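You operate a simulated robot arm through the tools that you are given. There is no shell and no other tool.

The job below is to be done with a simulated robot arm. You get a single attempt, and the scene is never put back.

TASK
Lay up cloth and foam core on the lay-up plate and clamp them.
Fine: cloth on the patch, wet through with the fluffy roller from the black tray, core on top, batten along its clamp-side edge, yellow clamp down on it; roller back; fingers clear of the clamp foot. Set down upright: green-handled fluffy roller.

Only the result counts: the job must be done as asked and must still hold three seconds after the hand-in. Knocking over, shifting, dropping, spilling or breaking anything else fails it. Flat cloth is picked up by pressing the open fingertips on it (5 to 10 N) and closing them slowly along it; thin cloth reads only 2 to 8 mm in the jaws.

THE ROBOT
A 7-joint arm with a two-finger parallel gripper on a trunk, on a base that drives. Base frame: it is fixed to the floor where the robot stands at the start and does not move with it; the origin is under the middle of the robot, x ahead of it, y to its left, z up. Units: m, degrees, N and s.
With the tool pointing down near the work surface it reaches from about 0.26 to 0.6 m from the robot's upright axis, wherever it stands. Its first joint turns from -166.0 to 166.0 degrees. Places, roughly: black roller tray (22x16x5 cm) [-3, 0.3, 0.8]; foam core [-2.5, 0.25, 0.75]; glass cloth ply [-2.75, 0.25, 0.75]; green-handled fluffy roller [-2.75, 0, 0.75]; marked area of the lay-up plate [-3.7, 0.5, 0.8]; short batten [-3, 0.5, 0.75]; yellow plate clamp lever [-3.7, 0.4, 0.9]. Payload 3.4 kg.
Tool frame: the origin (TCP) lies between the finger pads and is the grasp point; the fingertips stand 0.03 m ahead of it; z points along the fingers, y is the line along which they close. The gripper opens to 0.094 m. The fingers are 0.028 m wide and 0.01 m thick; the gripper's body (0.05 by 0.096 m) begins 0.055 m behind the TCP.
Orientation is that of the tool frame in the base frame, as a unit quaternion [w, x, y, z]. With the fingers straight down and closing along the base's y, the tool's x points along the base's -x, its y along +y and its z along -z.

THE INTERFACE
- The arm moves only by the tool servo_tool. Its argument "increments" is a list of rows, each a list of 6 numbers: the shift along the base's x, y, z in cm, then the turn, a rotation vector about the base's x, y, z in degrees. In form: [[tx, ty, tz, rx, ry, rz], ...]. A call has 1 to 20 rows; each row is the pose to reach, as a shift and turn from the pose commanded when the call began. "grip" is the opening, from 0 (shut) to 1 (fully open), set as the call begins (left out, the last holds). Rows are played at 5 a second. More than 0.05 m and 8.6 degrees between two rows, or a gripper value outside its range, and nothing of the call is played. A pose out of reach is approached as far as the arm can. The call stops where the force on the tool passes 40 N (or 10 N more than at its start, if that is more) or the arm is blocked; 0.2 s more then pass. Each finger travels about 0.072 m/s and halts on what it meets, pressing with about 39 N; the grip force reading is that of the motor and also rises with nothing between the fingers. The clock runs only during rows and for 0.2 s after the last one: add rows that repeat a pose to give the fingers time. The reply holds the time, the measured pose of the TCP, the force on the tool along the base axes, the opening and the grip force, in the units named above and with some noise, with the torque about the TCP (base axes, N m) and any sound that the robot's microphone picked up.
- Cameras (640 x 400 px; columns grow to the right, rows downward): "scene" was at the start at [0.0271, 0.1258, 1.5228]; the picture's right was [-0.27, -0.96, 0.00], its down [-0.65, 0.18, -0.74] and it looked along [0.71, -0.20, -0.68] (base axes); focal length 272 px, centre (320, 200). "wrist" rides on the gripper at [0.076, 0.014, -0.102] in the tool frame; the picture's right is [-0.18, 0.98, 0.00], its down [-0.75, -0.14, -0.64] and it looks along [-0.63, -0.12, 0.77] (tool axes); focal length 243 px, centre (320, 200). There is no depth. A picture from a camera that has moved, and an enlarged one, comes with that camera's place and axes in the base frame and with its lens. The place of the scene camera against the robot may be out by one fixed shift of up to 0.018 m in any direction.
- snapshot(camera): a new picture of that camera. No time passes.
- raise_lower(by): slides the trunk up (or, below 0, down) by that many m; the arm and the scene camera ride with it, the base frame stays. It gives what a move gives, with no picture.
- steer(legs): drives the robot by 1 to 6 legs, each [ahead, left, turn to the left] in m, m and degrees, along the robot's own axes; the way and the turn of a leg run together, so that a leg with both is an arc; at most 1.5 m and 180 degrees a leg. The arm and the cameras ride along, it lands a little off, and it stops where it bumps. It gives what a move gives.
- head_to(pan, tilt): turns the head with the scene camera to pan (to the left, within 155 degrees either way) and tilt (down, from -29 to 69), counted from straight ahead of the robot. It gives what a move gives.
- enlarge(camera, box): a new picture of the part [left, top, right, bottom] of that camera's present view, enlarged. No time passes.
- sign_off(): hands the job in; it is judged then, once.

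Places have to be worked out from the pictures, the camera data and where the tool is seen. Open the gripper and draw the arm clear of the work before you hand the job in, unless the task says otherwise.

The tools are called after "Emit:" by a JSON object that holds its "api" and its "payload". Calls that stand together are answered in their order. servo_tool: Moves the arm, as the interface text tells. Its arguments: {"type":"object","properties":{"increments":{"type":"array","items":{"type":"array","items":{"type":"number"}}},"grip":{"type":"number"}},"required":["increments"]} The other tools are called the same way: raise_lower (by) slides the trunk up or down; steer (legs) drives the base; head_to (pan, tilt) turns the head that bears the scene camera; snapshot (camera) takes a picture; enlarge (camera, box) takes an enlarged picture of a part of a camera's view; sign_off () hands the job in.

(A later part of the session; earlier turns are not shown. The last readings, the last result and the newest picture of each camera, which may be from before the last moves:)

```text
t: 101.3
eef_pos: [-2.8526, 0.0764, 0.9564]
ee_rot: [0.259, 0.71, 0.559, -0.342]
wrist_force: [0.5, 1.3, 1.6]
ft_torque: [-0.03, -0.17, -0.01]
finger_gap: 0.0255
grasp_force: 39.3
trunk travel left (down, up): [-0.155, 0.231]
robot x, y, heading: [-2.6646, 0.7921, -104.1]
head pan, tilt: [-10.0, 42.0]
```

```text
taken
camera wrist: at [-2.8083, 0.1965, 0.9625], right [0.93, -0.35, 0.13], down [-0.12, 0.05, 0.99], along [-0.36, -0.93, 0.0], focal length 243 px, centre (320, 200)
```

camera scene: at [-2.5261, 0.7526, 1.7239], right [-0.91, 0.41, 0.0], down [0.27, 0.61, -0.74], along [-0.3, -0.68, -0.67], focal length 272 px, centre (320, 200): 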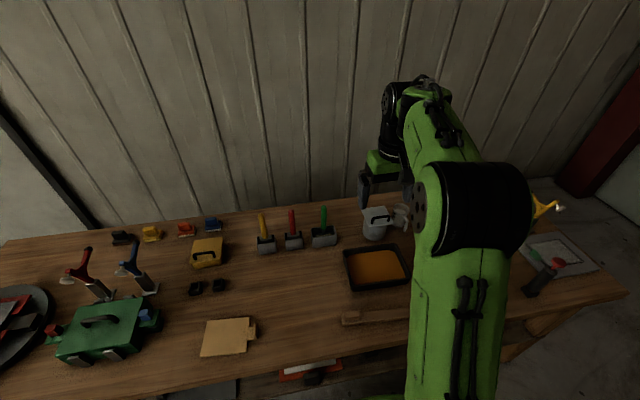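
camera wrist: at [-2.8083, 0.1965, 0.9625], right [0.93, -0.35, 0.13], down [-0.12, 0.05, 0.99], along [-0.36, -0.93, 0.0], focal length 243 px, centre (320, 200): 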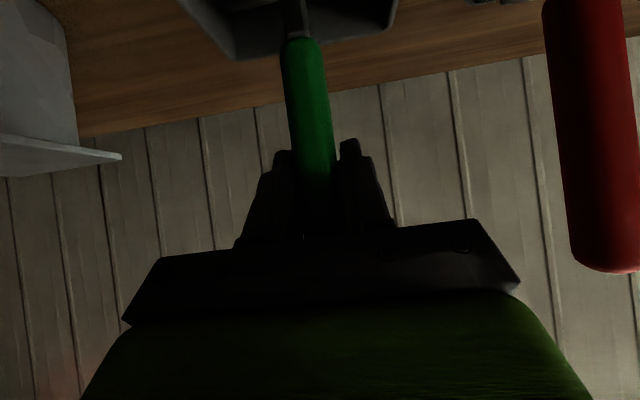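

The handle is held at 25.5 mm, and I've noted this pose for the return. I'll lift straight up and look.

Emit:
{"api": "servo_tool", "payload": {"increments": [[0, 0, 2, 0, 0, 0], [0, 0, 4.5, 0, 0, 0], [0, 0, 7, 0, 0, 0], [0, 0, 9.5, 0, 0, 0], [0, 0, 9.5, 0, 0, 0]]}}

Emit:
{"api": "snapshot", "payload": {"camera": "wrist"}}

Emit:
{"api": "enlarge", "payload": {"camera": "scene", "box": [240, 120, 400, 240]}}

```text
t: 102.5
eef_pos: [-2.8553, 0.0765, 1.0513]
ee_rot: [0.258, 0.711, 0.559, -0.341]
wrist_force: [0.8, -0.5, -1.9]
ft_torque: [-0.02, 0.01, 0.01]
finger_gap: 0.026
grasp_force: 38.8
trunk travel left (down, up): [-0.155, 0.231]
robot x, y, heading: [-2.6645, 0.7944, -104.1]
head pan, tilt: [-10.0, 42.0]
```

```text
taken
camera wrist: at [-2.8091, 0.1961, 1.0573], right [0.93, -0.35, 0.13], down [-0.12, 0.05, 0.99], along [-0.36, -0.93, 0.0], focal length 243 px, centre (320, 200)
```

wrist: 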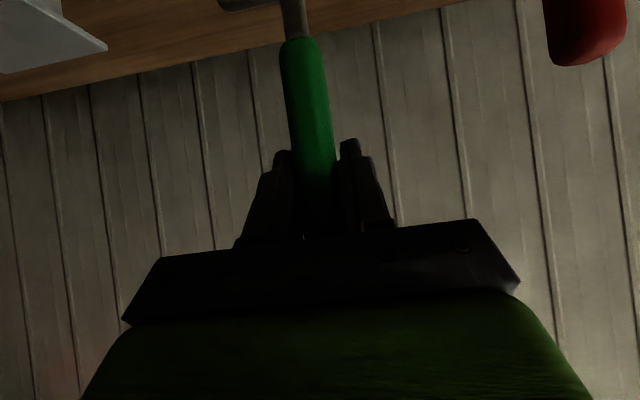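

```text
3.33 times, centred on (320, 180) of scene
camera zoom: at [-2.5309, 0.7331, 1.5038], right [-0.91, 0.41, 0.0], down [0.27, 0.61, -0.74], along [-0.3, -0.68, -0.67], focal length 906 px, centre (320, 267)
```

zoom: 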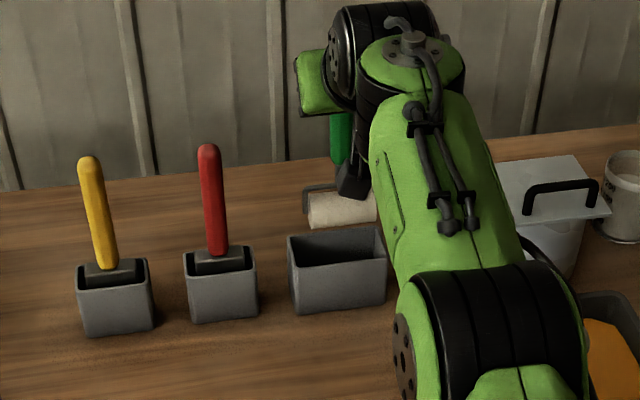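

The roller is clear of its box, with a cream cylinder under the handle. I'll pull it back toward me and then across above the resin tray, staying high.

Emit:
{"api": "servo_tool", "payload": {"increments": [[1.1, 4.5, 0, 0, 0, 0], [2.2, 9, 0, 0, 0, 0], [3.3, 13.5, 0, 0, 0, 0], [3, 18, 0, 0, 0, 0], [0, 20, 0, 0, 0, 0], [-4, 20.6, 0, 0, 0, 0], [-8, 21, 0, 0, 0, 0], [-11.5, 21.2, 0, 0, 0, 0], [-11.5, 21.2, 0, 0, 0, 0]]}}

Emit:
{"api": "snapshot", "payload": {"camera": "wrist"}}

Emit:
{"api": "snapshot", "payload": {"camera": "scene"}}

Emit:
{"api": "enlarge", "payload": {"camera": "scene", "box": [300, 130, 460, 270]}}

```text
t: 104.5
eef_pos: [-2.9709, 0.2891, 1.0503]
ee_rot: [0.257, 0.711, 0.559, -0.341]
wrist_force: [-0.3, 0.7, -0.7]
ft_torque: [0.0, -0.01, 0.02]
finger_gap: 0.0259
grasp_force: 39.3
trunk travel left (down, up): [-0.155, 0.231]
robot x, y, heading: [-2.6649, 0.7946, -104.1]
head pan, tilt: [-10.0, 42.0]
```

```text
taken
camera wrist: at [-2.9243, 0.4089, 1.0574], right [0.93, -0.35, 0.13], down [-0.12, 0.05, 0.99], along [-0.36, -0.93, 0.0], focal length 243 px, centre (320, 200)
```

wrist: 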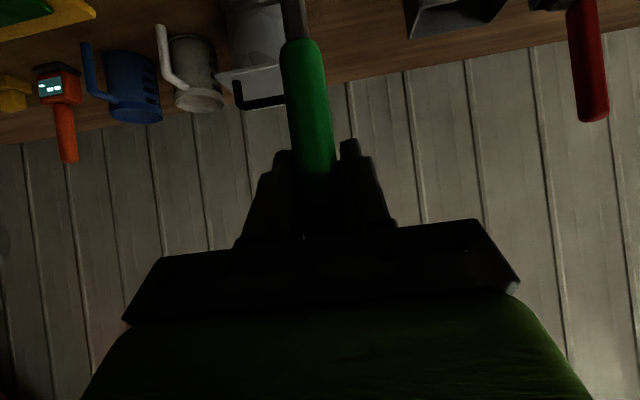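

```text
taken
camera scene: at [-2.5304, 0.7333, 1.5038], right [-0.91, 0.41, 0.0], down [0.27, 0.61, -0.74], along [-0.3, -0.68, -0.67], focal length 272 px, centre (320, 200)
```

scene: 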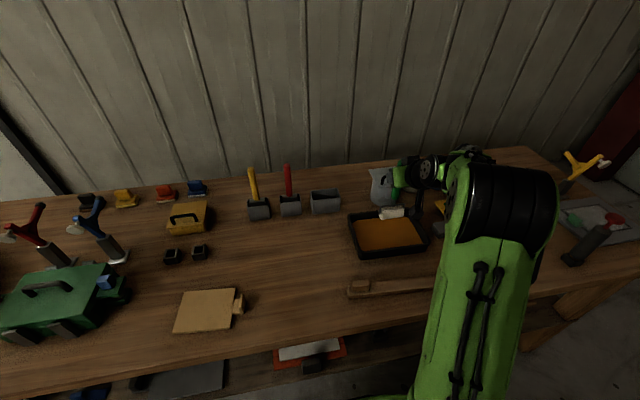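

```text
2.86 times, centred on (380, 200) of scene
camera zoom: at [-2.5304, 0.7333, 1.5038], right [-0.91, 0.41, 0.0], down [0.27, 0.61, -0.74], along [-0.3, -0.68, -0.67], focal length 777 px, centre (149, 200)
```

zoom: 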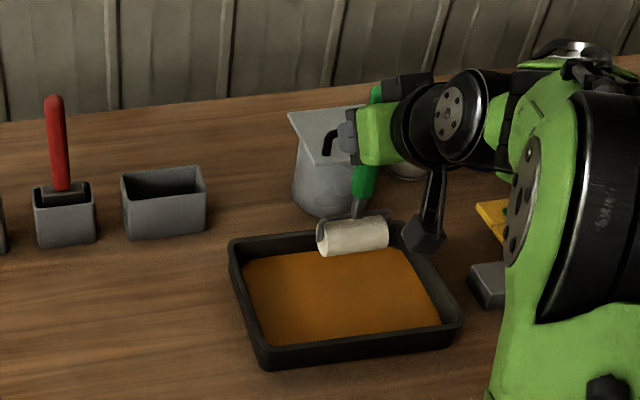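

The cylinder hangs centred under the tool, its bottom about 14.8 cm below the TCP, right over the tray's middle. I'll lower it into the resin gently.

Emit:
{"api": "servo_tool", "payload": {"increments": [[0, 0, -2.5, 0, 0, 0], [0, 0, -5, 0, 0, 0], [0, 0, -7, 0, 0, 0], [0, 0, -7.8, 0, 0, 0], [0, 0, -7.8, 0, 0, 0]]}}

Emit:
{"api": "enlarge", "payload": {"camera": "scene", "box": [320, 170, 450, 270]}}

```text
t: 105.7
eef_pos: [-2.9708, 0.2882, 0.9722]
ee_rot: [0.258, 0.71, 0.559, -0.341]
wrist_force: [0.4, -0.8, -1.3]
ft_torque: [0.02, 0.0, -0.01]
finger_gap: 0.0259
grasp_force: 40.0
trunk travel left (down, up): [-0.155, 0.231]
robot x, y, heading: [-2.6659, 0.7919, -104.0]
head pan, tilt: [-10.0, 42.0]
```

```text
4.00 times, centred on (385, 220) of scene
camera zoom: at [-2.531, 0.7332, 1.5039], right [-0.91, 0.41, 0.0], down [0.27, 0.61, -0.74], along [-0.3, -0.68, -0.67], focal length 1088 px, centre (60, 120)
```

zoom: 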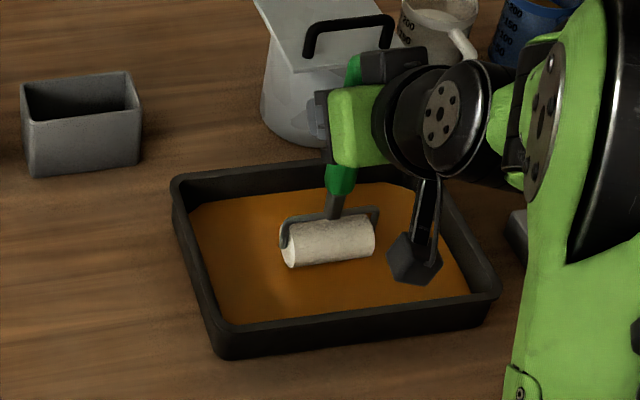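

The roller is just above the resin and nothing else is near the tray rim. I'll lower further in small steps.

Emit:
{"api": "servo_tool", "payload": {"increments": [[0, 0, -0.6, 0, 0, 0], [0, 0, -1, 0, 0, 0], [0, 0, -1, 0, 0, 0]]}}

Emit:
{"api": "enlarge", "payload": {"camera": "scene", "box": [340, 190, 430, 260]}}

```text
t: 106.5
eef_pos: [-2.9689, 0.288, 0.9621]
ee_rot: [0.257, 0.711, 0.559, -0.341]
wrist_force: [-0.3, 0.4, -1.1]
ft_torque: [0.01, 0.02, -0.01]
finger_gap: 0.0259
grasp_force: 39.5
trunk travel left (down, up): [-0.155, 0.231]
robot x, y, heading: [-2.6663, 0.7916, -104.1]
head pan, tilt: [-10.0, 42.0]
```

```text
5.71 times, centred on (385, 225) of scene
camera zoom: at [-2.531, 0.7332, 1.5039], right [-0.91, 0.41, 0.0], down [0.27, 0.61, -0.74], along [-0.3, -0.68, -0.67], focal length 1554 px, centre (-51, 57)
```

zoom: 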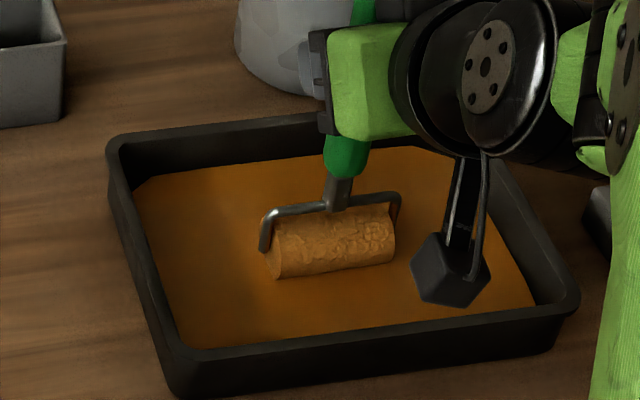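

The roller has turned orange, so it's loaded. I'll roll it back and forth a little to load it fully, then lift out.

Emit:
{"api": "servo_tool", "payload": {"increments": [[0.5, 1.9, 0, 0, 0, 0], [0, 0, 0, 0, 0, 0], [-0.5, -1.9, 0, 0, 0, 0], [0, 0, 0, 0, 0, 0], [0.5, 1.9, 0, 0, 0, 0], [0, 0, 0, 0, 0, 0], [0, 0, 0, 0, 0, 0], [0, 0, 3, 0, 0, 0], [0, 0, 6, 0, 0, 0], [0, 0, 9, 0, 0, 0], [0, 0, 9, 0, 0, 0]]}}

Emit:
{"api": "enlarge", "payload": {"camera": "scene", "box": [320, 150, 450, 260]}}

```text
t: 108.9
eef_pos: [-2.9686, 0.2884, 1.0534]
ee_rot: [0.258, 0.71, 0.559, -0.34]
wrist_force: [0.2, -1.4, -0.4]
ft_torque: [0.0, 0.0, 0.0]
finger_gap: 0.0258
grasp_force: 39.3
trunk travel left (down, up): [-0.155, 0.231]
robot x, y, heading: [-2.6669, 0.7945, -104.2]
head pan, tilt: [-10.0, 42.0]
```

```text
3.64 times, centred on (385, 205) of scene
camera zoom: at [-2.5311, 0.733, 1.5038], right [-0.91, 0.41, 0.0], down [0.27, 0.61, -0.74], along [-0.3, -0.68, -0.67], focal length 989 px, centre (84, 182)
```

zoom: 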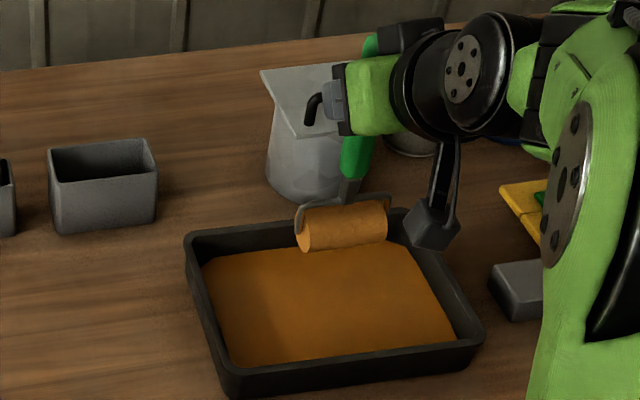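

It's well loaded. I'll let it drip for a moment over the tray, then retract and raise it so it clears the tall red-topped cylinder (z≈1.0) on the way.

Emit:
{"api": "servo_tool", "payload": {"increments": [[0, 0, 0, 0, 0, 0], [0, 0, 0, 0, 0, 0], [0, 0, 0, 0, 0, 0], [0, 0, 0, 0, 0, 0], [0, 0, 0, 0, 0, 0], [0, 0, 0, 0, 0, 0], [0, 0, 0, 0, 0, 0], [0, 0, 0, 0, 0, 0]]}}

Emit:
{"api": "raise_lower", "payload": {"by": 0.1}}

Emit:
{"api": "servo_tool", "payload": {"increments": [[1, 3, 2, 0, 0, 0], [2.5, 6, 4, 0, 0, 0], [5, 8, 6, 0, 0, 0], [8, 9, 7, 0, 0, 0], [8, 9, 7, 0, 0, 0]]}}

Emit:
{"api": "snapshot", "payload": {"camera": "scene"}}

```text
t: 110.7
eef_pos: [-2.9698, 0.2889, 1.0522]
ee_rot: [0.258, 0.71, 0.559, -0.34]
wrist_force: [-0.7, 0.2, -1.8]
ft_torque: [0.01, 0.01, 0.0]
finger_gap: 0.0259
grasp_force: 39.0
trunk travel left (down, up): [-0.155, 0.231]
robot x, y, heading: [-2.6694, 0.7932, -104.1]
head pan, tilt: [-10.0, 42.0]
```

```text
t: 112.1
eef_pos: [-2.9686, 0.2882, 1.1513]
ee_rot: [0.258, 0.71, 0.559, -0.341]
wrist_force: [-0.5, 0.8, -1.3]
ft_torque: [-0.05, -0.01, 0.04]
finger_gap: 0.0255
grasp_force: 38.8
trunk travel left (down, up): [-0.255, 0.131]
robot x, y, heading: [-2.6674, 0.7913, -104.0]
head pan, tilt: [-10.0, 42.0]
```

```text
t: 113.3
eef_pos: [-2.8881, 0.3766, 1.2224]
ee_rot: [0.258, 0.711, 0.559, -0.34]
wrist_force: [0.1, -0.5, 0.3]
ft_torque: [0.0, 0.0, -0.03]
finger_gap: 0.0259
grasp_force: 38.9
trunk travel left (down, up): [-0.255, 0.131]
robot x, y, heading: [-2.6661, 0.7916, -104.2]
head pan, tilt: [-10.0, 42.0]
```

```text
taken
camera scene: at [-2.5319, 0.7328, 1.6029], right [-0.91, 0.41, 0.0], down [0.27, 0.61, -0.74], along [-0.3, -0.68, -0.67], focal length 272 px, centre (320, 200)
```

scene: 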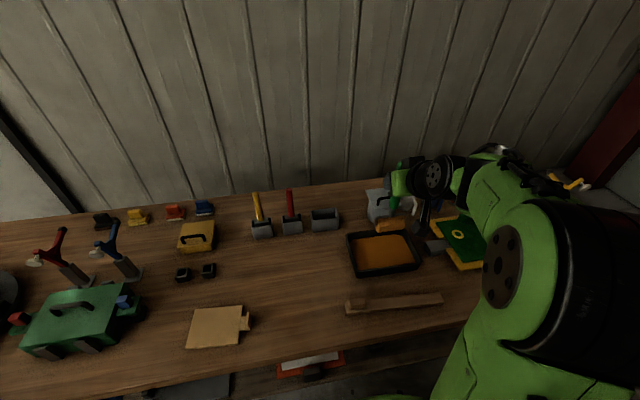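

The roller bottom is at about z=1.07, clear of everything. I'll drive to the plate.

Emit:
{"api": "steer", "payload": {"legs": [[-0.02, -0.923, 0.6]]}}

Emit:
{"api": "head_to", "payload": {"pan": -5, "tilt": 50}}

Emit:
{"api": "snapshot", "payload": {"camera": "scene"}}

Emit:
{"api": "enlarge", "payload": {"camera": "scene", "box": [280, 140, 440, 260]}}

```text
t: 118.1
eef_pos: [-3.7784, 0.6189, 1.2228]
ee_rot: [0.259, 0.709, 0.56, -0.34]
wrist_force: [-1.3, -0.6, -0.6]
ft_torque: [0.0, 0.0, 0.03]
finger_gap: 0.026
grasp_force: 39.7
trunk travel left (down, up): [-0.255, 0.131]
robot x, y, heading: [-3.5563, 1.0328, -104.0]
head pan, tilt: [-10.0, 42.0]
```

```text
t: 118.8
eef_pos: [-3.7782, 0.6194, 1.2221]
ee_rot: [0.259, 0.709, 0.56, -0.341]
wrist_force: [-0.2, -0.7, -1.6]
ft_torque: [-0.05, 0.01, 0.01]
finger_gap: 0.0256
grasp_force: 39.0
trunk travel left (down, up): [-0.255, 0.131]
robot x, y, heading: [-3.554, 1.0357, -103.8]
head pan, tilt: [-5.0, 50.0]
```

```text
taken
camera scene: at [-3.4134, 0.9799, 1.5917], right [-0.95, 0.32, 0.0], down [0.25, 0.72, -0.64], along [-0.21, -0.61, -0.77], focal length 272 px, centre (320, 200)
```

scene: 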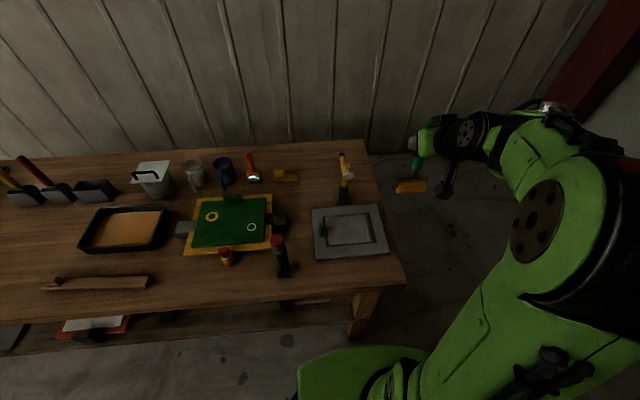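

```text
3.33 times, centred on (360, 200) of scene
camera zoom: at [-3.4134, 0.9799, 1.5917], right [-0.95, 0.32, 0.0], down [0.25, 0.72, -0.64], along [-0.21, -0.61, -0.77], focal length 906 px, centre (187, 200)
```

zoom: 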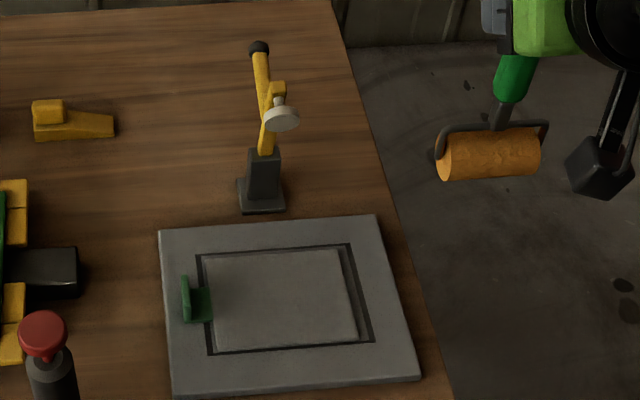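

The cloth is well placed. The clamp foot hangs at about 9 cm ahead of the cloth centre, z≈0.98, so I'll lean the roller handle 15° back toward me to keep clear of it. Then I'll come down over the right half of the cloth.

Emit:
{"api": "servo_tool", "payload": {"increments": [[2.5, -1.7, -4, -4.9, 1.2, 0], [5, -3.4, -8, -9.7, 2.3, 0], [7.5, -5.3, -12, -14.6, 3.5, 0], [7.5, -5.3, -16, -14.6, 3.5, 0], [7.5, -5.3, -20, -14.6, 3.5, 0], [7.5, -5.3, -22.2, -14.6, 3.5, 0], [7.5, -5.3, -22.2, -14.6, 3.5, 0]]}}

Emit:
{"api": "snapshot", "payload": {"camera": "wrist"}}

Emit:
{"api": "enlarge", "payload": {"camera": "scene", "box": [280, 120, 440, 260]}}

```text
refused: row 1 steps farther than a row can; nothing moved
```

```text
taken
camera wrist: at [-3.7328, 0.7389, 1.2285], right [0.93, -0.35, 0.13], down [-0.12, 0.05, 0.99], along [-0.35, -0.94, 0.0], focal length 243 px, centre (320, 200)
```

wrist: 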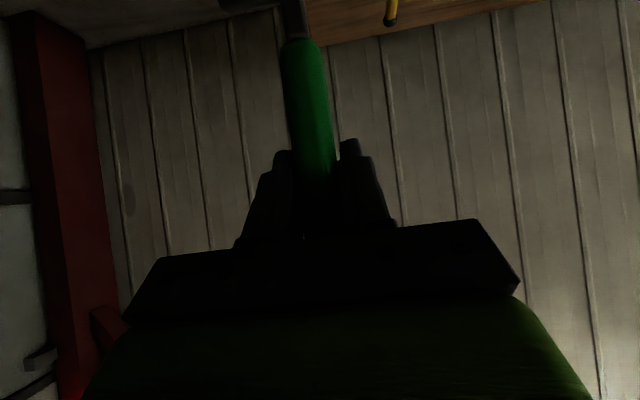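

```text
2.86 times, centred on (360, 190) of scene
camera zoom: at [-3.4134, 0.9799, 1.5917], right [-0.95, 0.32, 0.0], down [0.25, 0.72, -0.64], along [-0.21, -0.61, -0.77], focal length 777 px, centre (206, 229)
```

zoom: 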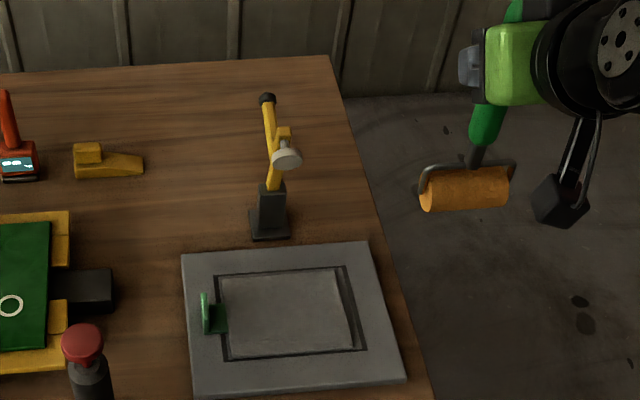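

That step was slightly over the limit, so I'll resend with smaller rows.

Emit:
{"api": "servo_tool", "payload": {"increments": [[2, -1.4, -3.5, -3.7, 0.9, 0], [4, -2.8, -7, -7.3, 1.8, 0], [6, -4.2, -10.5, -11, 2.6, 0], [7.5, -5.3, -14, -14.6, 3.5, 0], [7.5, -5.3, -18, -14.6, 3.5, 0], [7.5, -5.3, -22.2, -14.6, 3.5, 0], [7.5, -5.3, -22.2, -14.6, 3.5, 0]]}}

Emit:
{"api": "snapshot", "payload": {"camera": "wrist"}}

Emit:
{"api": "enlarge", "payload": {"camera": "scene", "box": [280, 120, 440, 260]}}

```text
t: 120.4
eef_pos: [-3.7019, 0.5664, 0.9999]
ee_rot: [0.329, 0.661, 0.519, -0.431]
wrist_force: [-0.3, 0.9, -1.0]
ft_torque: [0.02, 0.0, 0.01]
finger_gap: 0.0258
grasp_force: 38.6
trunk travel left (down, up): [-0.255, 0.131]
robot x, y, heading: [-3.5536, 1.0347, -103.7]
head pan, tilt: [-5.0, 50.0]
```

```text
taken
camera wrist: at [-3.6581, 0.6838, 0.9723], right [0.94, -0.31, 0.16], down [-0.06, 0.3, 0.95], along [-0.34, -0.9, 0.26], focal length 243 px, centre (320, 200)
```

wrist: 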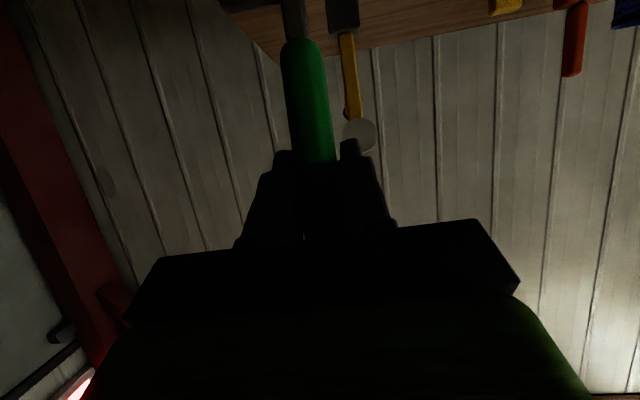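

```text
2.86 times, centred on (360, 190) of scene
camera zoom: at [-3.4126, 0.9808, 1.5916], right [-0.95, 0.32, 0.0], down [0.25, 0.72, -0.64], along [-0.21, -0.61, -0.77], focal length 777 px, centre (206, 229)
```

zoom: 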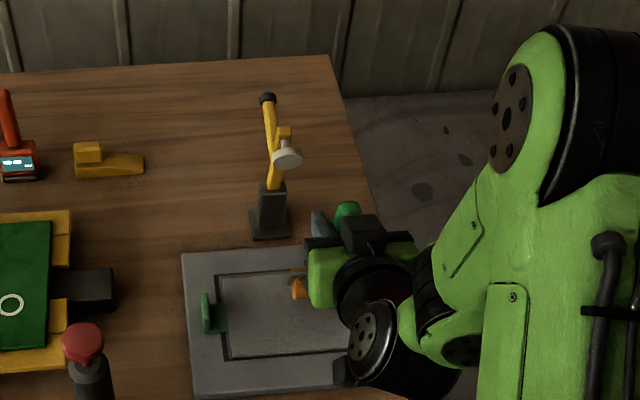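

The roller is over the right side of the cloth and clear of the clamp. I'll lower to first contact in small steps.

Emit:
{"api": "servo_tool", "payload": {"increments": [[0, 0, -1.5, 0, 0, 0], [0, 0, -3, 0, 0, 0], [0, 0, -3, 0, 0, 0]]}}

Emit:
{"api": "servo_tool", "payload": {"increments": [[0, 0, -0.3, 0, 0, 0], [0, 0, -0.6, 0, 0, 0], [0, 0, -0.6, 0, 0, 0]]}}

Emit:
{"api": "enlarge", "payload": {"camera": "scene", "box": [310, 160, 410, 260]}}

```text
t: 121.2
eef_pos: [-3.7041, 0.5658, 0.9706]
ee_rot: [0.33, 0.659, 0.52, -0.431]
wrist_force: [0.5, 1.3, -0.6]
ft_torque: [0.05, -0.02, 0.0]
finger_gap: 0.0259
grasp_force: 39.5
trunk travel left (down, up): [-0.255, 0.131]
robot x, y, heading: [-3.5554, 1.034, -103.8]
head pan, tilt: [-5.0, 50.0]
```

```text
t: 122.0
eef_pos: [-3.704, 0.5679, 0.9677]
ee_rot: [0.332, 0.658, 0.517, -0.435]
wrist_force: [-2.2, 2.0, 32.3]
ft_torque: [-0.46, -0.29, -0.03]
finger_gap: 0.0259
grasp_force: 38.7
trunk travel left (down, up): [-0.255, 0.131]
robot x, y, heading: [-3.5528, 1.0368, -104.0]
head pan, tilt: [-5.0, 50.0]
```

```text
4.00 times, centred on (360, 210) of scene
camera zoom: at [-3.4128, 0.9842, 1.5919], right [-0.95, 0.32, 0.0], down [0.25, 0.72, -0.64], along [-0.21, -0.61, -0.76], focal length 1088 px, centre (160, 160)
```

zoom: 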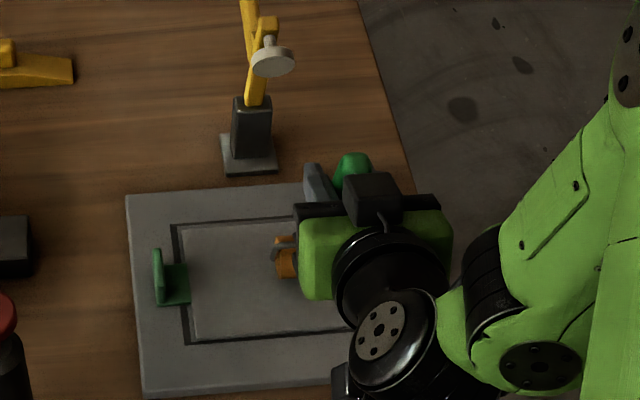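

Contact is at z≈0.968. I'll back off to a light pressing force and roll this strip slowly, far edge then near edge.

Emit:
{"api": "servo_tool", "payload": {"increments": [[0, 0, 0.3, 0, 0, 0], [-0.3, -1.2, 0.3, 0, 0, 0], [-0.6, -2.4, 0.3, 0, 0, 0], [-0.9, -3.7, 0.3, 0, 0, 0], [-1.15, -4.8, 0.3, 0, 0, 0], [-0.9, -3.7, 0.3, 0, 0, 0], [-0.6, -2.4, 0.3, 0, 0, 0], [-0.3, -1.2, 0.3, 0, 0, 0], [0, 0, 0.3, 0, 0, 0], [0.3, 1.2, 0.3, 0, 0, 0], [0.6, 2.4, 0.3, 0, 0, 0], [0.9, 3.7, 0.3, 0, 0, 0], [1.25, 5.2, 0.3, 0, 0, 0], [0.9, 3.7, 0.3, 0, 0, 0], [0.6, 2.4, 0.3, 0, 0, 0], [0.3, 1.2, 0.3, 0, 0, 0], [0, 0, 0.3, 0, 0, 0]]}}

Emit:
{"api": "enlarge", "payload": {"camera": "scene", "box": [310, 160, 410, 260]}}

```text
t: 125.6
eef_pos: [-3.7028, 0.565, 0.9668]
ee_rot: [0.329, 0.661, 0.52, -0.43]
wrist_force: [0.9, 0.5, -1.0]
ft_torque: [0.04, 0.0, -0.01]
finger_gap: 0.0259
grasp_force: 39.1
trunk travel left (down, up): [-0.255, 0.131]
robot x, y, heading: [-3.5578, 1.0388, -104.0]
head pan, tilt: [-5.0, 50.0]
```

```text
4.00 times, centred on (360, 210) of scene
camera zoom: at [-3.4128, 0.9796, 1.5916], right [-0.95, 0.32, 0.0], down [0.25, 0.73, -0.64], along [-0.21, -0.61, -0.77], focal length 1088 px, centre (160, 160)
```

zoom: 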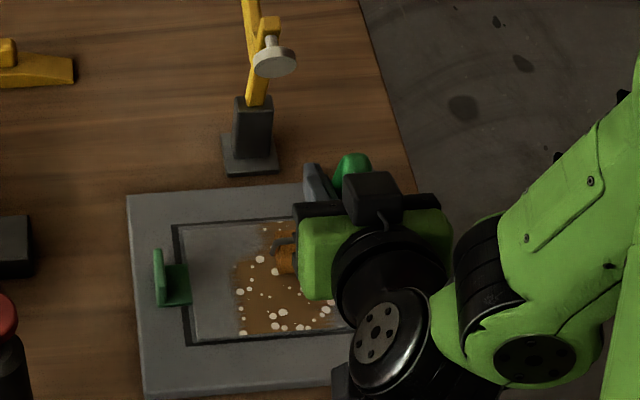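

It wets nicely, leaving some pale bubble spots. I'll do another couple of passes on this strip with slightly more pressure.

Emit:
{"api": "servo_tool", "payload": {"increments": [[0, 0, -0.2, 0, 0, 0], [-0.3, -1.2, -0.2, 0, 0, 0], [-0.6, -2.4, -0.2, 0, 0, 0], [-0.9, -3.7, -0.2, 0, 0, 0], [-1.2, -5, -0.2, 0, 0, 0], [-0.9, -3.7, -0.2, 0, 0, 0], [-0.6, -2.4, -0.2, 0, 0, 0], [-0.3, -1.2, -0.2, 0, 0, 0], [0, 0, -0.2, 0, 0, 0], [0.3, 1.2, -0.2, 0, 0, 0], [0.6, 2.4, -0.2, 0, 0, 0], [0.9, 3.7, -0.2, 0, 0, 0], [1.25, 5.2, -0.2, 0, 0, 0], [0.9, 3.7, -0.2, 0, 0, 0], [0.6, 2.4, -0.2, 0, 0, 0], [0.3, 1.2, -0.2, 0, 0, 0], [0, 0, -0.2, 0, 0, 0], [0, 0, 1, 0, 0, 0], [0, 0, 1, 0, 0, 0]]}}

Emit:
{"api": "enlarge", "payload": {"camera": "scene", "box": [310, 160, 410, 260]}}

```text
t: 129.6
eef_pos: [-3.7038, 0.5655, 0.9762]
ee_rot: [0.33, 0.66, 0.52, -0.43]
wrist_force: [-0.2, -0.2, -1.5]
ft_torque: [0.01, -0.02, 0.0]
finger_gap: 0.0257
grasp_force: 38.9
trunk travel left (down, up): [-0.255, 0.131]
robot x, y, heading: [-3.5548, 1.0356, -104.0]
head pan, tilt: [-5.0, 50.0]
```

```text
4.00 times, centred on (360, 210) of scene
camera zoom: at [-3.4138, 0.9795, 1.5917], right [-0.95, 0.32, 0.0], down [0.25, 0.73, -0.64], along [-0.21, -0.61, -0.77], focal length 1088 px, centre (160, 160)
```

zoom: 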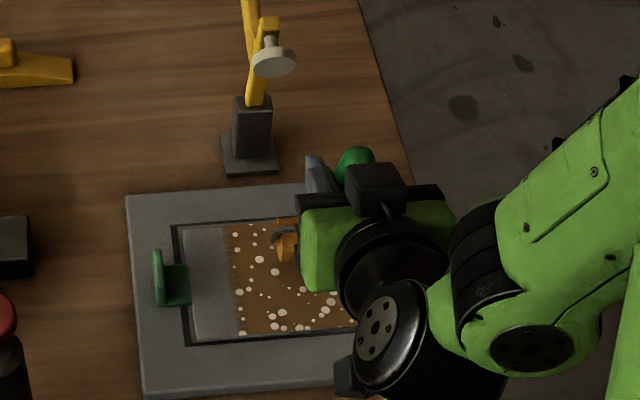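

The right strip is covered evenly. I'll shift 7 cm left and roll the left strip in the same way.

Emit:
{"api": "servo_tool", "payload": {"increments": [[3.4, -0.8, 0.5, 0, 0, 0], [6.8, -1.63, 0.5, 0, 0, 0], [6.8, -1.63, -1.2, 0, 0, 0], [6.5, -2.83, -1.2, 0, 0, 0], [6.2, -4.03, -1.2, 0, 0, 0], [5.9, -5.33, -1.2, 0, 0, 0], [5.6, -6.63, -1.2, 0, 0, 0], [5.9, -5.33, -1.2, 0, 0, 0], [6.2, -4.03, -1.2, 0, 0, 0], [6.5, -2.83, -1.2, 0, 0, 0], [6.8, -1.63, -1.2, 0, 0, 0], [7.1, -0.43, -1.2, 0, 0, 0], [7.4, 0.77, -1.2, 0, 0, 0], [7.7, 2.07, -1.2, 0, 0, 0], [8.05, 3.57, -1.2, 0, 0, 0], [7.7, 2.07, -1.2, 0, 0, 0], [7.4, 0.77, -1.2, 0, 0, 0], [7.1, -0.43, -1.2, 0, 0, 0], [6.8, -1.63, -1.2, 0, 0, 0], [6.8, -1.63, 1, 0, 0, 0]]}}

Emit:
{"api": "enlarge", "payload": {"camera": "scene", "box": [310, 160, 410, 260]}}

```text
t: 133.8
eef_pos: [-3.6341, 0.5501, 0.9867]
ee_rot: [0.33, 0.66, 0.52, -0.43]
wrist_force: [0.3, -0.2, -0.2]
ft_torque: [0.03, 0.04, -0.03]
finger_gap: 0.0259
grasp_force: 39.0
trunk travel left (down, up): [-0.255, 0.131]
robot x, y, heading: [-3.5588, 1.0328, -103.9]
head pan, tilt: [-5.0, 50.0]
```

```text
4.00 times, centred on (360, 210) of scene
camera zoom: at [-3.4141, 0.9812, 1.5917], right [-0.95, 0.32, 0.0], down [0.25, 0.72, -0.64], along [-0.21, -0.61, -0.77], focal length 1088 px, centre (160, 160)
```

zoom: 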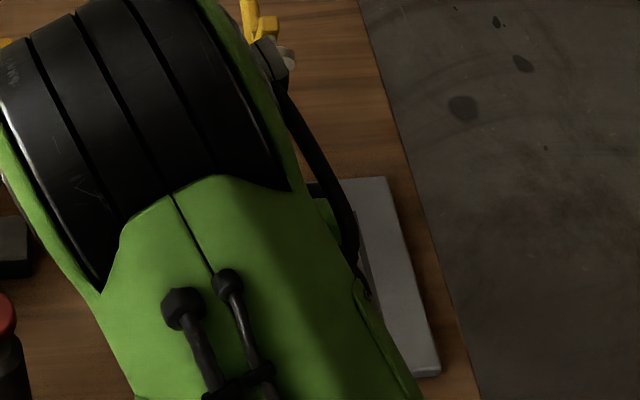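

The arm blocks the view now. I'll raise the roller and draw it to the right to see the result.

Emit:
{"api": "servo_tool", "payload": {"increments": [[0, 1, 4, 0, 0, 0], [0, 2, 8, 0, 0, 0], [-4, 4, 11, 0, 0, 0], [-8, 6, 13, 0, 0, 0], [-12, 8, 14, 0, 0, 0], [-15, 9, 14, 0, 0, 0], [-15, 9, 14, 0, 0, 0]]}}

Emit:
{"api": "snapshot", "payload": {"camera": "scene"}}

Emit:
{"api": "enlarge", "payload": {"camera": "scene", "box": [310, 180, 400, 260]}}

```text
refused: row 3 steps farther than a row can; nothing moved
```

```text
taken
camera scene: at [-3.4141, 0.9812, 1.5917], right [-0.95, 0.32, 0.0], down [0.25, 0.72, -0.64], along [-0.21, -0.61, -0.77], focal length 272 px, centre (320, 200)
```

scene: 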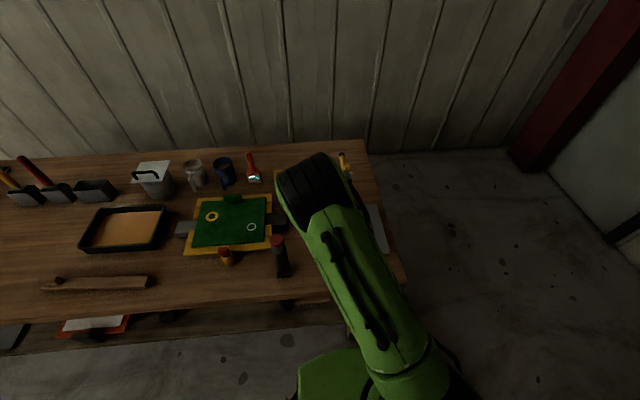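

```text
5.00 times, centred on (355, 220) of scene
camera zoom: at [-3.4141, 0.9812, 1.5917], right [-0.95, 0.32, 0.0], down [0.25, 0.72, -0.64], along [-0.21, -0.61, -0.77], focal length 1360 px, centre (145, 100)
```

zoom: 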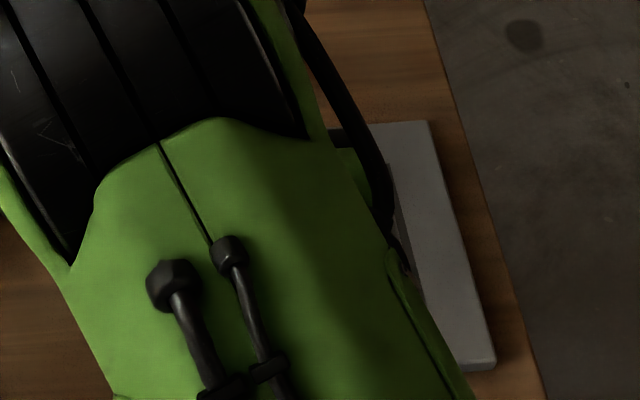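

I'll resend with smaller steps.

Emit:
{"api": "servo_tool", "payload": {"increments": [[0, 1, 4, 0, 0, 0], [0, 2, 8, 0, 0, 0], [-3, 3, 10.5, 0, 0, 0], [-6.5, 5, 12.5, 0, 0, 0], [-10.5, 7, 13.5, 0, 0, 0], [-15, 9, 14, 0, 0, 0], [-15, 9, 14, 0, 0, 0]]}}

Emit:
{"api": "snapshot", "payload": {"camera": "scene"}}

Emit:
{"api": "enlarge", "payload": {"camera": "scene", "box": [310, 180, 400, 260]}}

```text
t: 135.4
eef_pos: [-3.7842, 0.6381, 1.127]
ee_rot: [0.329, 0.66, 0.52, -0.43]
wrist_force: [0.1, -0.6, -0.9]
ft_torque: [0.02, -0.03, 0.0]
finger_gap: 0.0258
grasp_force: 39.0
trunk travel left (down, up): [-0.255, 0.131]
robot x, y, heading: [-3.5561, 1.0343, -104.0]
head pan, tilt: [-5.0, 50.0]
```

```text
taken
camera scene: at [-3.4123, 0.9793, 1.5915], right [-0.95, 0.32, 0.0], down [0.25, 0.73, -0.64], along [-0.21, -0.61, -0.77], focal length 272 px, centre (320, 200)
```

scene: 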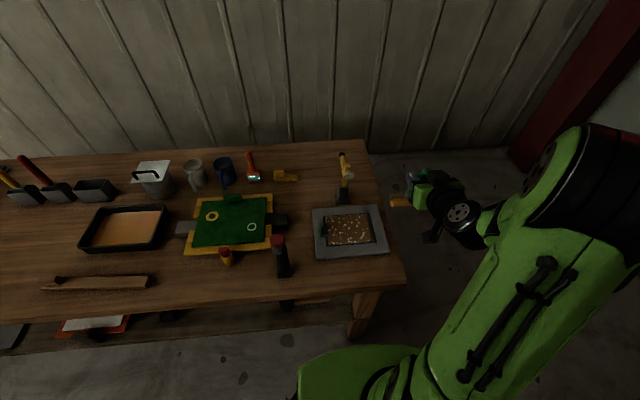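

```text
5.00 times, centred on (355, 220) of scene
camera zoom: at [-3.4123, 0.9793, 1.5915], right [-0.95, 0.32, 0.0], down [0.25, 0.73, -0.64], along [-0.21, -0.61, -0.77], focal length 1360 px, centre (145, 100)
```

zoom: 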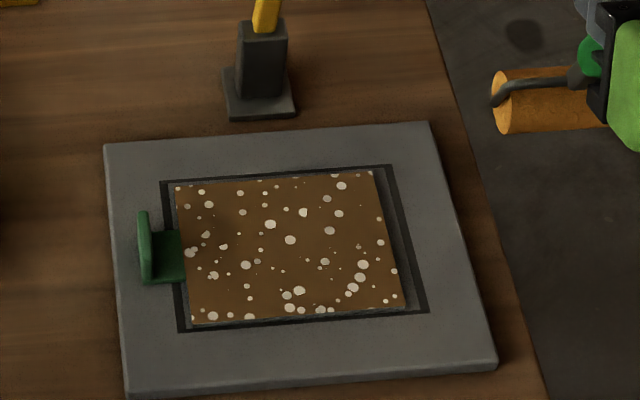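

The whole cloth is wet and brown. Now I'll return the roller: raise it, bring the handle back to vertical, and drive back to its box.

Emit:
{"api": "servo_tool", "payload": {"increments": [[0, 0, 3, 3.7, -0.9, 0], [0, 0, 6, 7.3, -1.8, 0], [0, 0, 9, 11, -2.6, 0], [0, 0, 9.7, 14.6, -3.5, 0], [0, 0, 9.7, 14.6, -3.5, 0]]}}

Emit:
{"api": "snapshot", "payload": {"camera": "wrist"}}

Emit:
{"api": "steer", "payload": {"legs": [[0.0, 0.923, -0.2], [0.02, 0, 0]]}}

Emit:
{"api": "head_to", "payload": {"pan": -10, "tilt": 42}}

Emit:
{"api": "snapshot", "payload": {"camera": "scene"}}

```text
t: 136.6
eef_pos: [-3.7859, 0.6399, 1.2245]
ee_rot: [0.259, 0.709, 0.561, -0.34]
wrist_force: [0.0, -0.1, -1.4]
ft_torque: [0.0, 0.0, 0.01]
finger_gap: 0.0256
grasp_force: 39.2
trunk travel left (down, up): [-0.255, 0.131]
robot x, y, heading: [-3.5599, 1.0333, -103.9]
head pan, tilt: [-5.0, 50.0]
```

```text
taken
camera wrist: at [-3.7404, 0.7597, 1.2311], right [0.93, -0.35, 0.13], down [-0.12, 0.05, 0.99], along [-0.35, -0.94, 0.0], focal length 243 px, centre (320, 200)
```

wrist: 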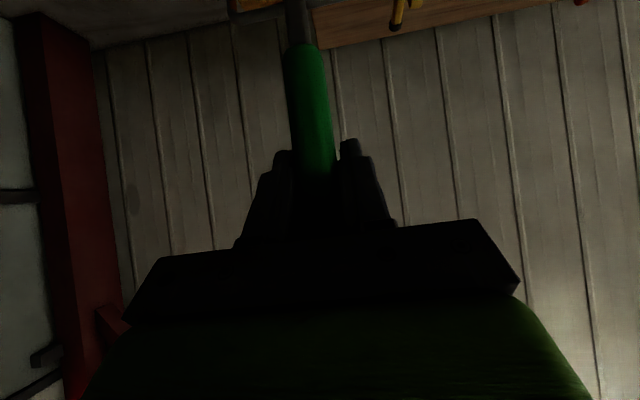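

```text
t: 141.8
eef_pos: [-2.8866, 0.3982, 1.2235]
ee_rot: [0.259, 0.708, 0.561, -0.341]
wrist_force: [-1.2, -0.3, -1.6]
ft_torque: [-0.02, -0.02, 0.01]
finger_gap: 0.0258
grasp_force: 39.3
trunk travel left (down, up): [-0.255, 0.131]
robot x, y, heading: [-2.6591, 0.7967, -103.7]
head pan, tilt: [-5.0, 50.0]
```

```text
t: 142.5
eef_pos: [-2.886, 0.3989, 1.2249]
ee_rot: [0.259, 0.708, 0.562, -0.34]
wrist_force: [0.0, 0.1, -2.1]
ft_torque: [-0.01, 0.0, -0.02]
finger_gap: 0.0257
grasp_force: 39.0
trunk travel left (down, up): [-0.255, 0.131]
robot x, y, heading: [-2.6618, 0.7957, -103.7]
head pan, tilt: [-10.0, 42.0]
```

```text
taken
camera scene: at [-2.5247, 0.7378, 1.6028], right [-0.92, 0.4, 0.0], down [0.27, 0.61, -0.74], along [-0.3, -0.68, -0.67], focal length 272 px, centre (320, 200)
```

scene: 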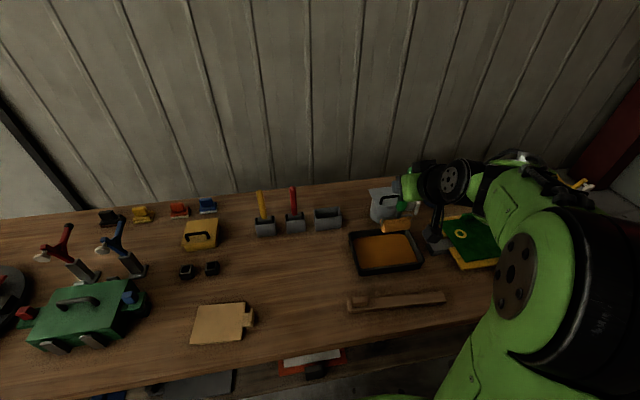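

I'm back at the box. The handle has slid only a couple of mm in the grip. I'll lower the trunk and move over the box along the reverse of the path I took out.

Emit:
{"api": "raise_lower", "payload": {"by": -0.1}}

Emit:
{"api": "servo_tool", "payload": {"increments": [[1.28, -3.74, -1.3, 0, 0, -0.1], [2.56, -7.48, -2.6, 0, 0, -0.2], [3.84, -11.2, -3.9, 0, 0, -0.3], [5.1, -15, -5.2, 0, 0, -0.45], [6.4, -18.7, -6.5, 0, 0, -0.45], [5.4, -23.2, -6.7, 0, 0, -0.45], [4.4, -27.7, -6.8, 0, 0, -0.45], [3.32, -32.2, -6.9, 0, 0, -0.45], [3.32, -32.2, -6.9, 0, 0, -0.45], [3.32, -32.2, -6.9, 0, 0, -0.45]]}}

Emit:
{"api": "enlarge", "payload": {"camera": "scene", "box": [260, 140, 380, 240]}}

Emit:
{"api": "snapshot", "payload": {"camera": "wrist"}}

```text
t: 143.9
eef_pos: [-2.8864, 0.3991, 1.1248]
ee_rot: [0.259, 0.708, 0.562, -0.34]
wrist_force: [0.8, 0.3, -1.2]
ft_torque: [0.01, 0.01, 0.03]
finger_gap: 0.0258
grasp_force: 39.0
trunk travel left (down, up): [-0.155, 0.231]
robot x, y, heading: [-2.6617, 0.7957, -103.2]
head pan, tilt: [-10.0, 42.0]
```

```text
t: 146.1
eef_pos: [-2.8537, 0.0782, 1.0537]
ee_rot: [0.258, 0.711, 0.559, -0.34]
wrist_force: [0.4, -0.1, -1.0]
ft_torque: [0.02, 0.03, -0.02]
finger_gap: 0.0258
grasp_force: 39.0
trunk travel left (down, up): [-0.155, 0.231]
robot x, y, heading: [-2.6584, 0.7961, -103.4]
head pan, tilt: [-10.0, 42.0]
```

```text
4.00 times, centred on (320, 190) of scene
camera zoom: at [-2.525, 0.7366, 1.5038], right [-0.92, 0.4, 0.0], down [0.27, 0.61, -0.74], along [-0.3, -0.68, -0.67], focal length 1088 px, centre (320, 240)
```

zoom: 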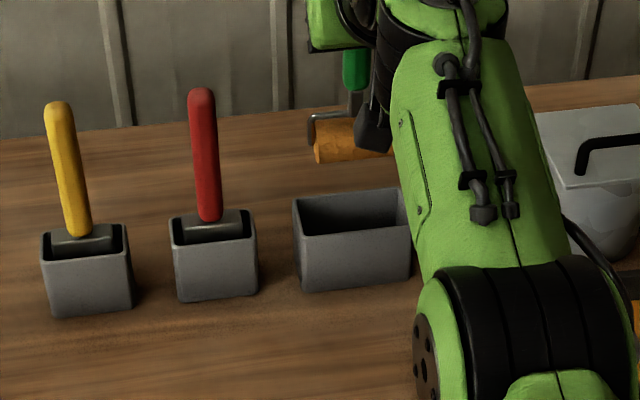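

```text
taken
camera wrist: at [-2.8074, 0.1981, 1.0611], right [0.93, -0.35, 0.13], down [-0.12, 0.05, 0.99], along [-0.35, -0.94, 0.0], focal length 243 px, centre (320, 200)
```

wrist: 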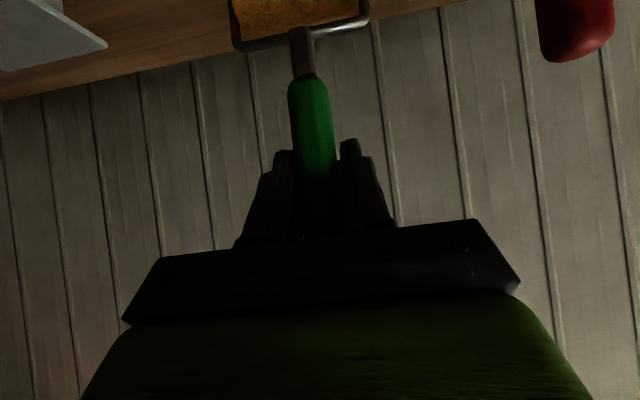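

The roller seems to have shifted in the grip compared with before: its frame is now visible. I'll enlarge to see how it sits.

Emit:
{"api": "enlarge", "payload": {"camera": "wrist", "box": [220, 0, 400, 200]}}

Emit:
{"api": "enlarge", "payload": {"camera": "scene", "box": [300, 140, 360, 200]}}

Emit:
{"api": "snapshot", "payload": {"camera": "scene"}}

```text
2.00 times, centred on (310, 100) of wrist
camera zoom: at [-2.8074, 0.1981, 1.0611], right [0.93, -0.35, 0.13], down [-0.12, 0.05, 0.99], along [-0.35, -0.94, 0.0], focal length 485 px, centre (340, 400)
```

zoom: 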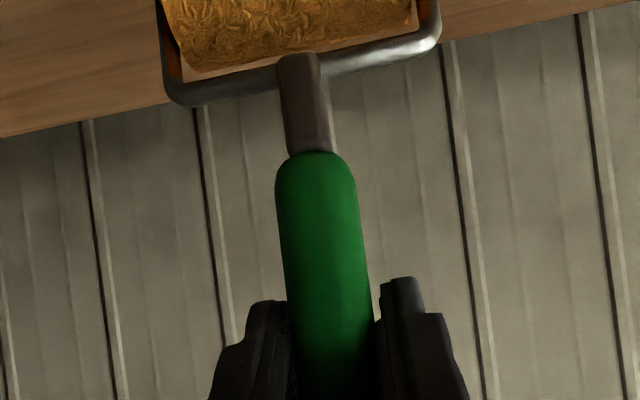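

```text
6.67 times, centred on (330, 170) of scene
camera zoom: at [-2.525, 0.7366, 1.5038], right [-0.92, 0.4, 0.0], down [0.27, 0.61, -0.74], along [-0.3, -0.68, -0.67], focal length 1813 px, centre (253, 400)
```

zoom: 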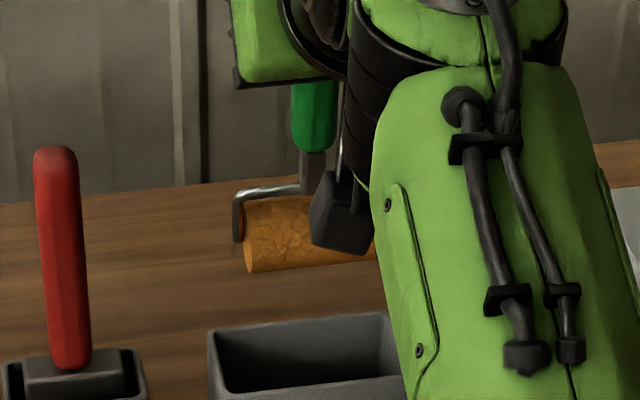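

```text
taken
camera scene: at [-2.525, 0.7366, 1.5038], right [-0.92, 0.4, 0.0], down [0.27, 0.61, -0.74], along [-0.3, -0.68, -0.67], focal length 272 px, centre (320, 200)
```

scene: 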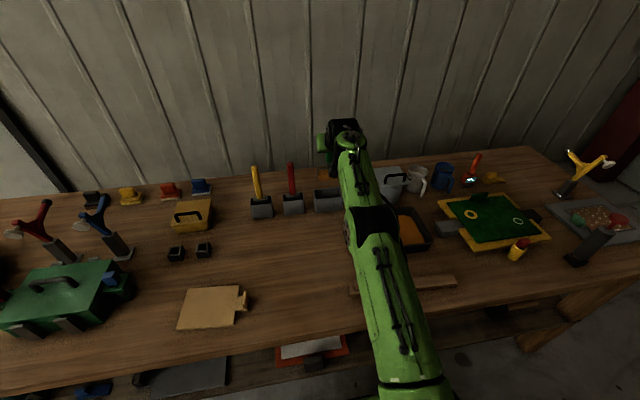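

The handle still looks vertical but has slid about 17 mm up through the grip; its sideways position is unchanged. I'll lower until the cylinder is just above the box rim and check alignment before inserting.

Emit:
{"api": "servo_tool", "payload": {"increments": [[0, 0, -1.2, 0, 0, 0], [0, 0, -2.4, 0, 0, 0], [0, 0, -2.8, 0, 0, 0], [0, 0, -2.8, 0, 0, 0]]}}

Emit:
{"api": "enlarge", "payload": {"camera": "wrist", "box": [200, 0, 420, 200]}}

Emit:
{"api": "enlarge", "payload": {"camera": "scene", "box": [290, 150, 370, 220]}}

```text
t: 147.1
eef_pos: [-2.8528, 0.0781, 1.0277]
ee_rot: [0.257, 0.711, 0.559, -0.34]
wrist_force: [0.1, -0.2, -0.5]
ft_torque: [0.02, 0.02, 0.01]
finger_gap: 0.0259
grasp_force: 39.4
trunk travel left (down, up): [-0.155, 0.231]
robot x, y, heading: [-2.6589, 0.7934, -103.6]
head pan, tilt: [-10.0, 42.0]
```

```text
2.00 times, centred on (310, 100) of wrist
camera zoom: at [-2.8076, 0.1966, 1.0343], right [0.93, -0.35, 0.13], down [-0.12, 0.05, 0.99], along [-0.35, -0.94, 0.0], focal length 485 px, centre (340, 400)
```

zoom: 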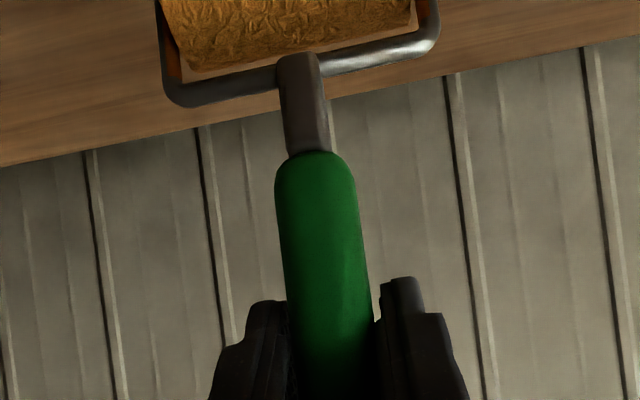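

```text
5.71 times, centred on (330, 185) of scene
camera zoom: at [-2.5248, 0.7374, 1.5038], right [-0.92, 0.4, 0.0], down [0.27, 0.61, -0.74], along [-0.3, -0.68, -0.67], focal length 1554 px, centre (263, 286)
```

zoom: 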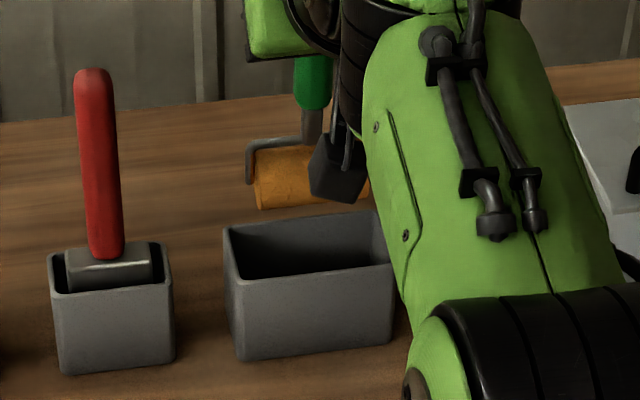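

Combining both views, the roller is pitched about 5.5° (bottom away from me), putting the cylinder roughly 15 mm too far ahead and a few mm right. I'll correct the pitch, shift the tool, and look again before inserting.

Emit:
{"api": "servo_tool", "payload": {"increments": [[0.19, 0.16, 0, 2.7, -0.64, 0], [0.38, 0.32, 0, 5.35, -1.28, 0], [0.38, 0.32, 0, 5.35, -1.28, 0]]}}

Emit:
{"api": "enlarge", "payload": {"camera": "scene", "box": [290, 150, 370, 220]}}

Emit:
{"api": "enlarge", "payload": {"camera": "wrist", "box": [200, 0, 420, 200]}}

```text
t: 147.9
eef_pos: [-2.8462, 0.0889, 1.0255]
ee_rot: [0.231, 0.725, 0.572, -0.305]
wrist_force: [0.0, 1.2, -1.3]
ft_torque: [0.0, 0.01, 0.01]
finger_gap: 0.0258
grasp_force: 39.1
out of reach, approached as far as the arm can: row 2, 3
trunk travel left (down, up): [-0.155, 0.231]
robot x, y, heading: [-2.6593, 0.795, -103.6]
head pan, tilt: [-10.0, 42.0]
```

```text
5.71 times, centred on (330, 185) of scene
camera zoom: at [-2.5249, 0.7371, 1.5038], right [-0.92, 0.4, 0.0], down [0.27, 0.61, -0.74], along [-0.3, -0.68, -0.67], focal length 1554 px, centre (263, 286)
```

zoom: 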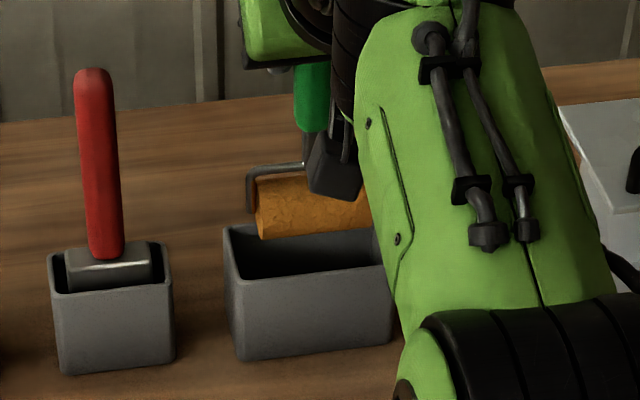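

```text
2.00 times, centred on (310, 100) of wrist
camera zoom: at [-2.8016, 0.2073, 1.0443], right [0.92, -0.36, 0.12], down [-0.14, -0.05, 0.99], along [-0.35, -0.93, -0.09], focal length 485 px, centre (340, 400)
```

zoom: 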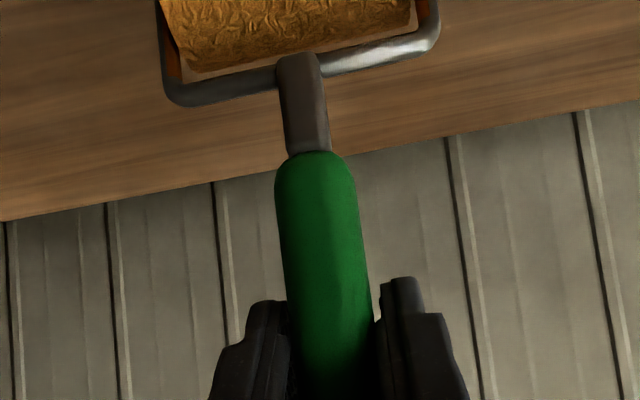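

The tool hit its reach limit at this height. The cylinder now needs about 9 mm more ahead and 3 mm left. Raising the trunk 5 cm will give the reach, so I'll do that.

Emit:
{"api": "raise_lower", "payload": {"by": 0.05}}

```text
t: 148.8
eef_pos: [-2.8462, 0.0884, 1.0752]
ee_rot: [0.231, 0.726, 0.571, -0.306]
wrist_force: [-0.7, -0.7, -1.1]
ft_torque: [-0.02, 0.03, 0.02]
finger_gap: 0.026
grasp_force: 38.6
trunk travel left (down, up): [-0.205, 0.181]
robot x, y, heading: [-2.6579, 0.7923, -103.5]
head pan, tilt: [-10.0, 42.0]
```

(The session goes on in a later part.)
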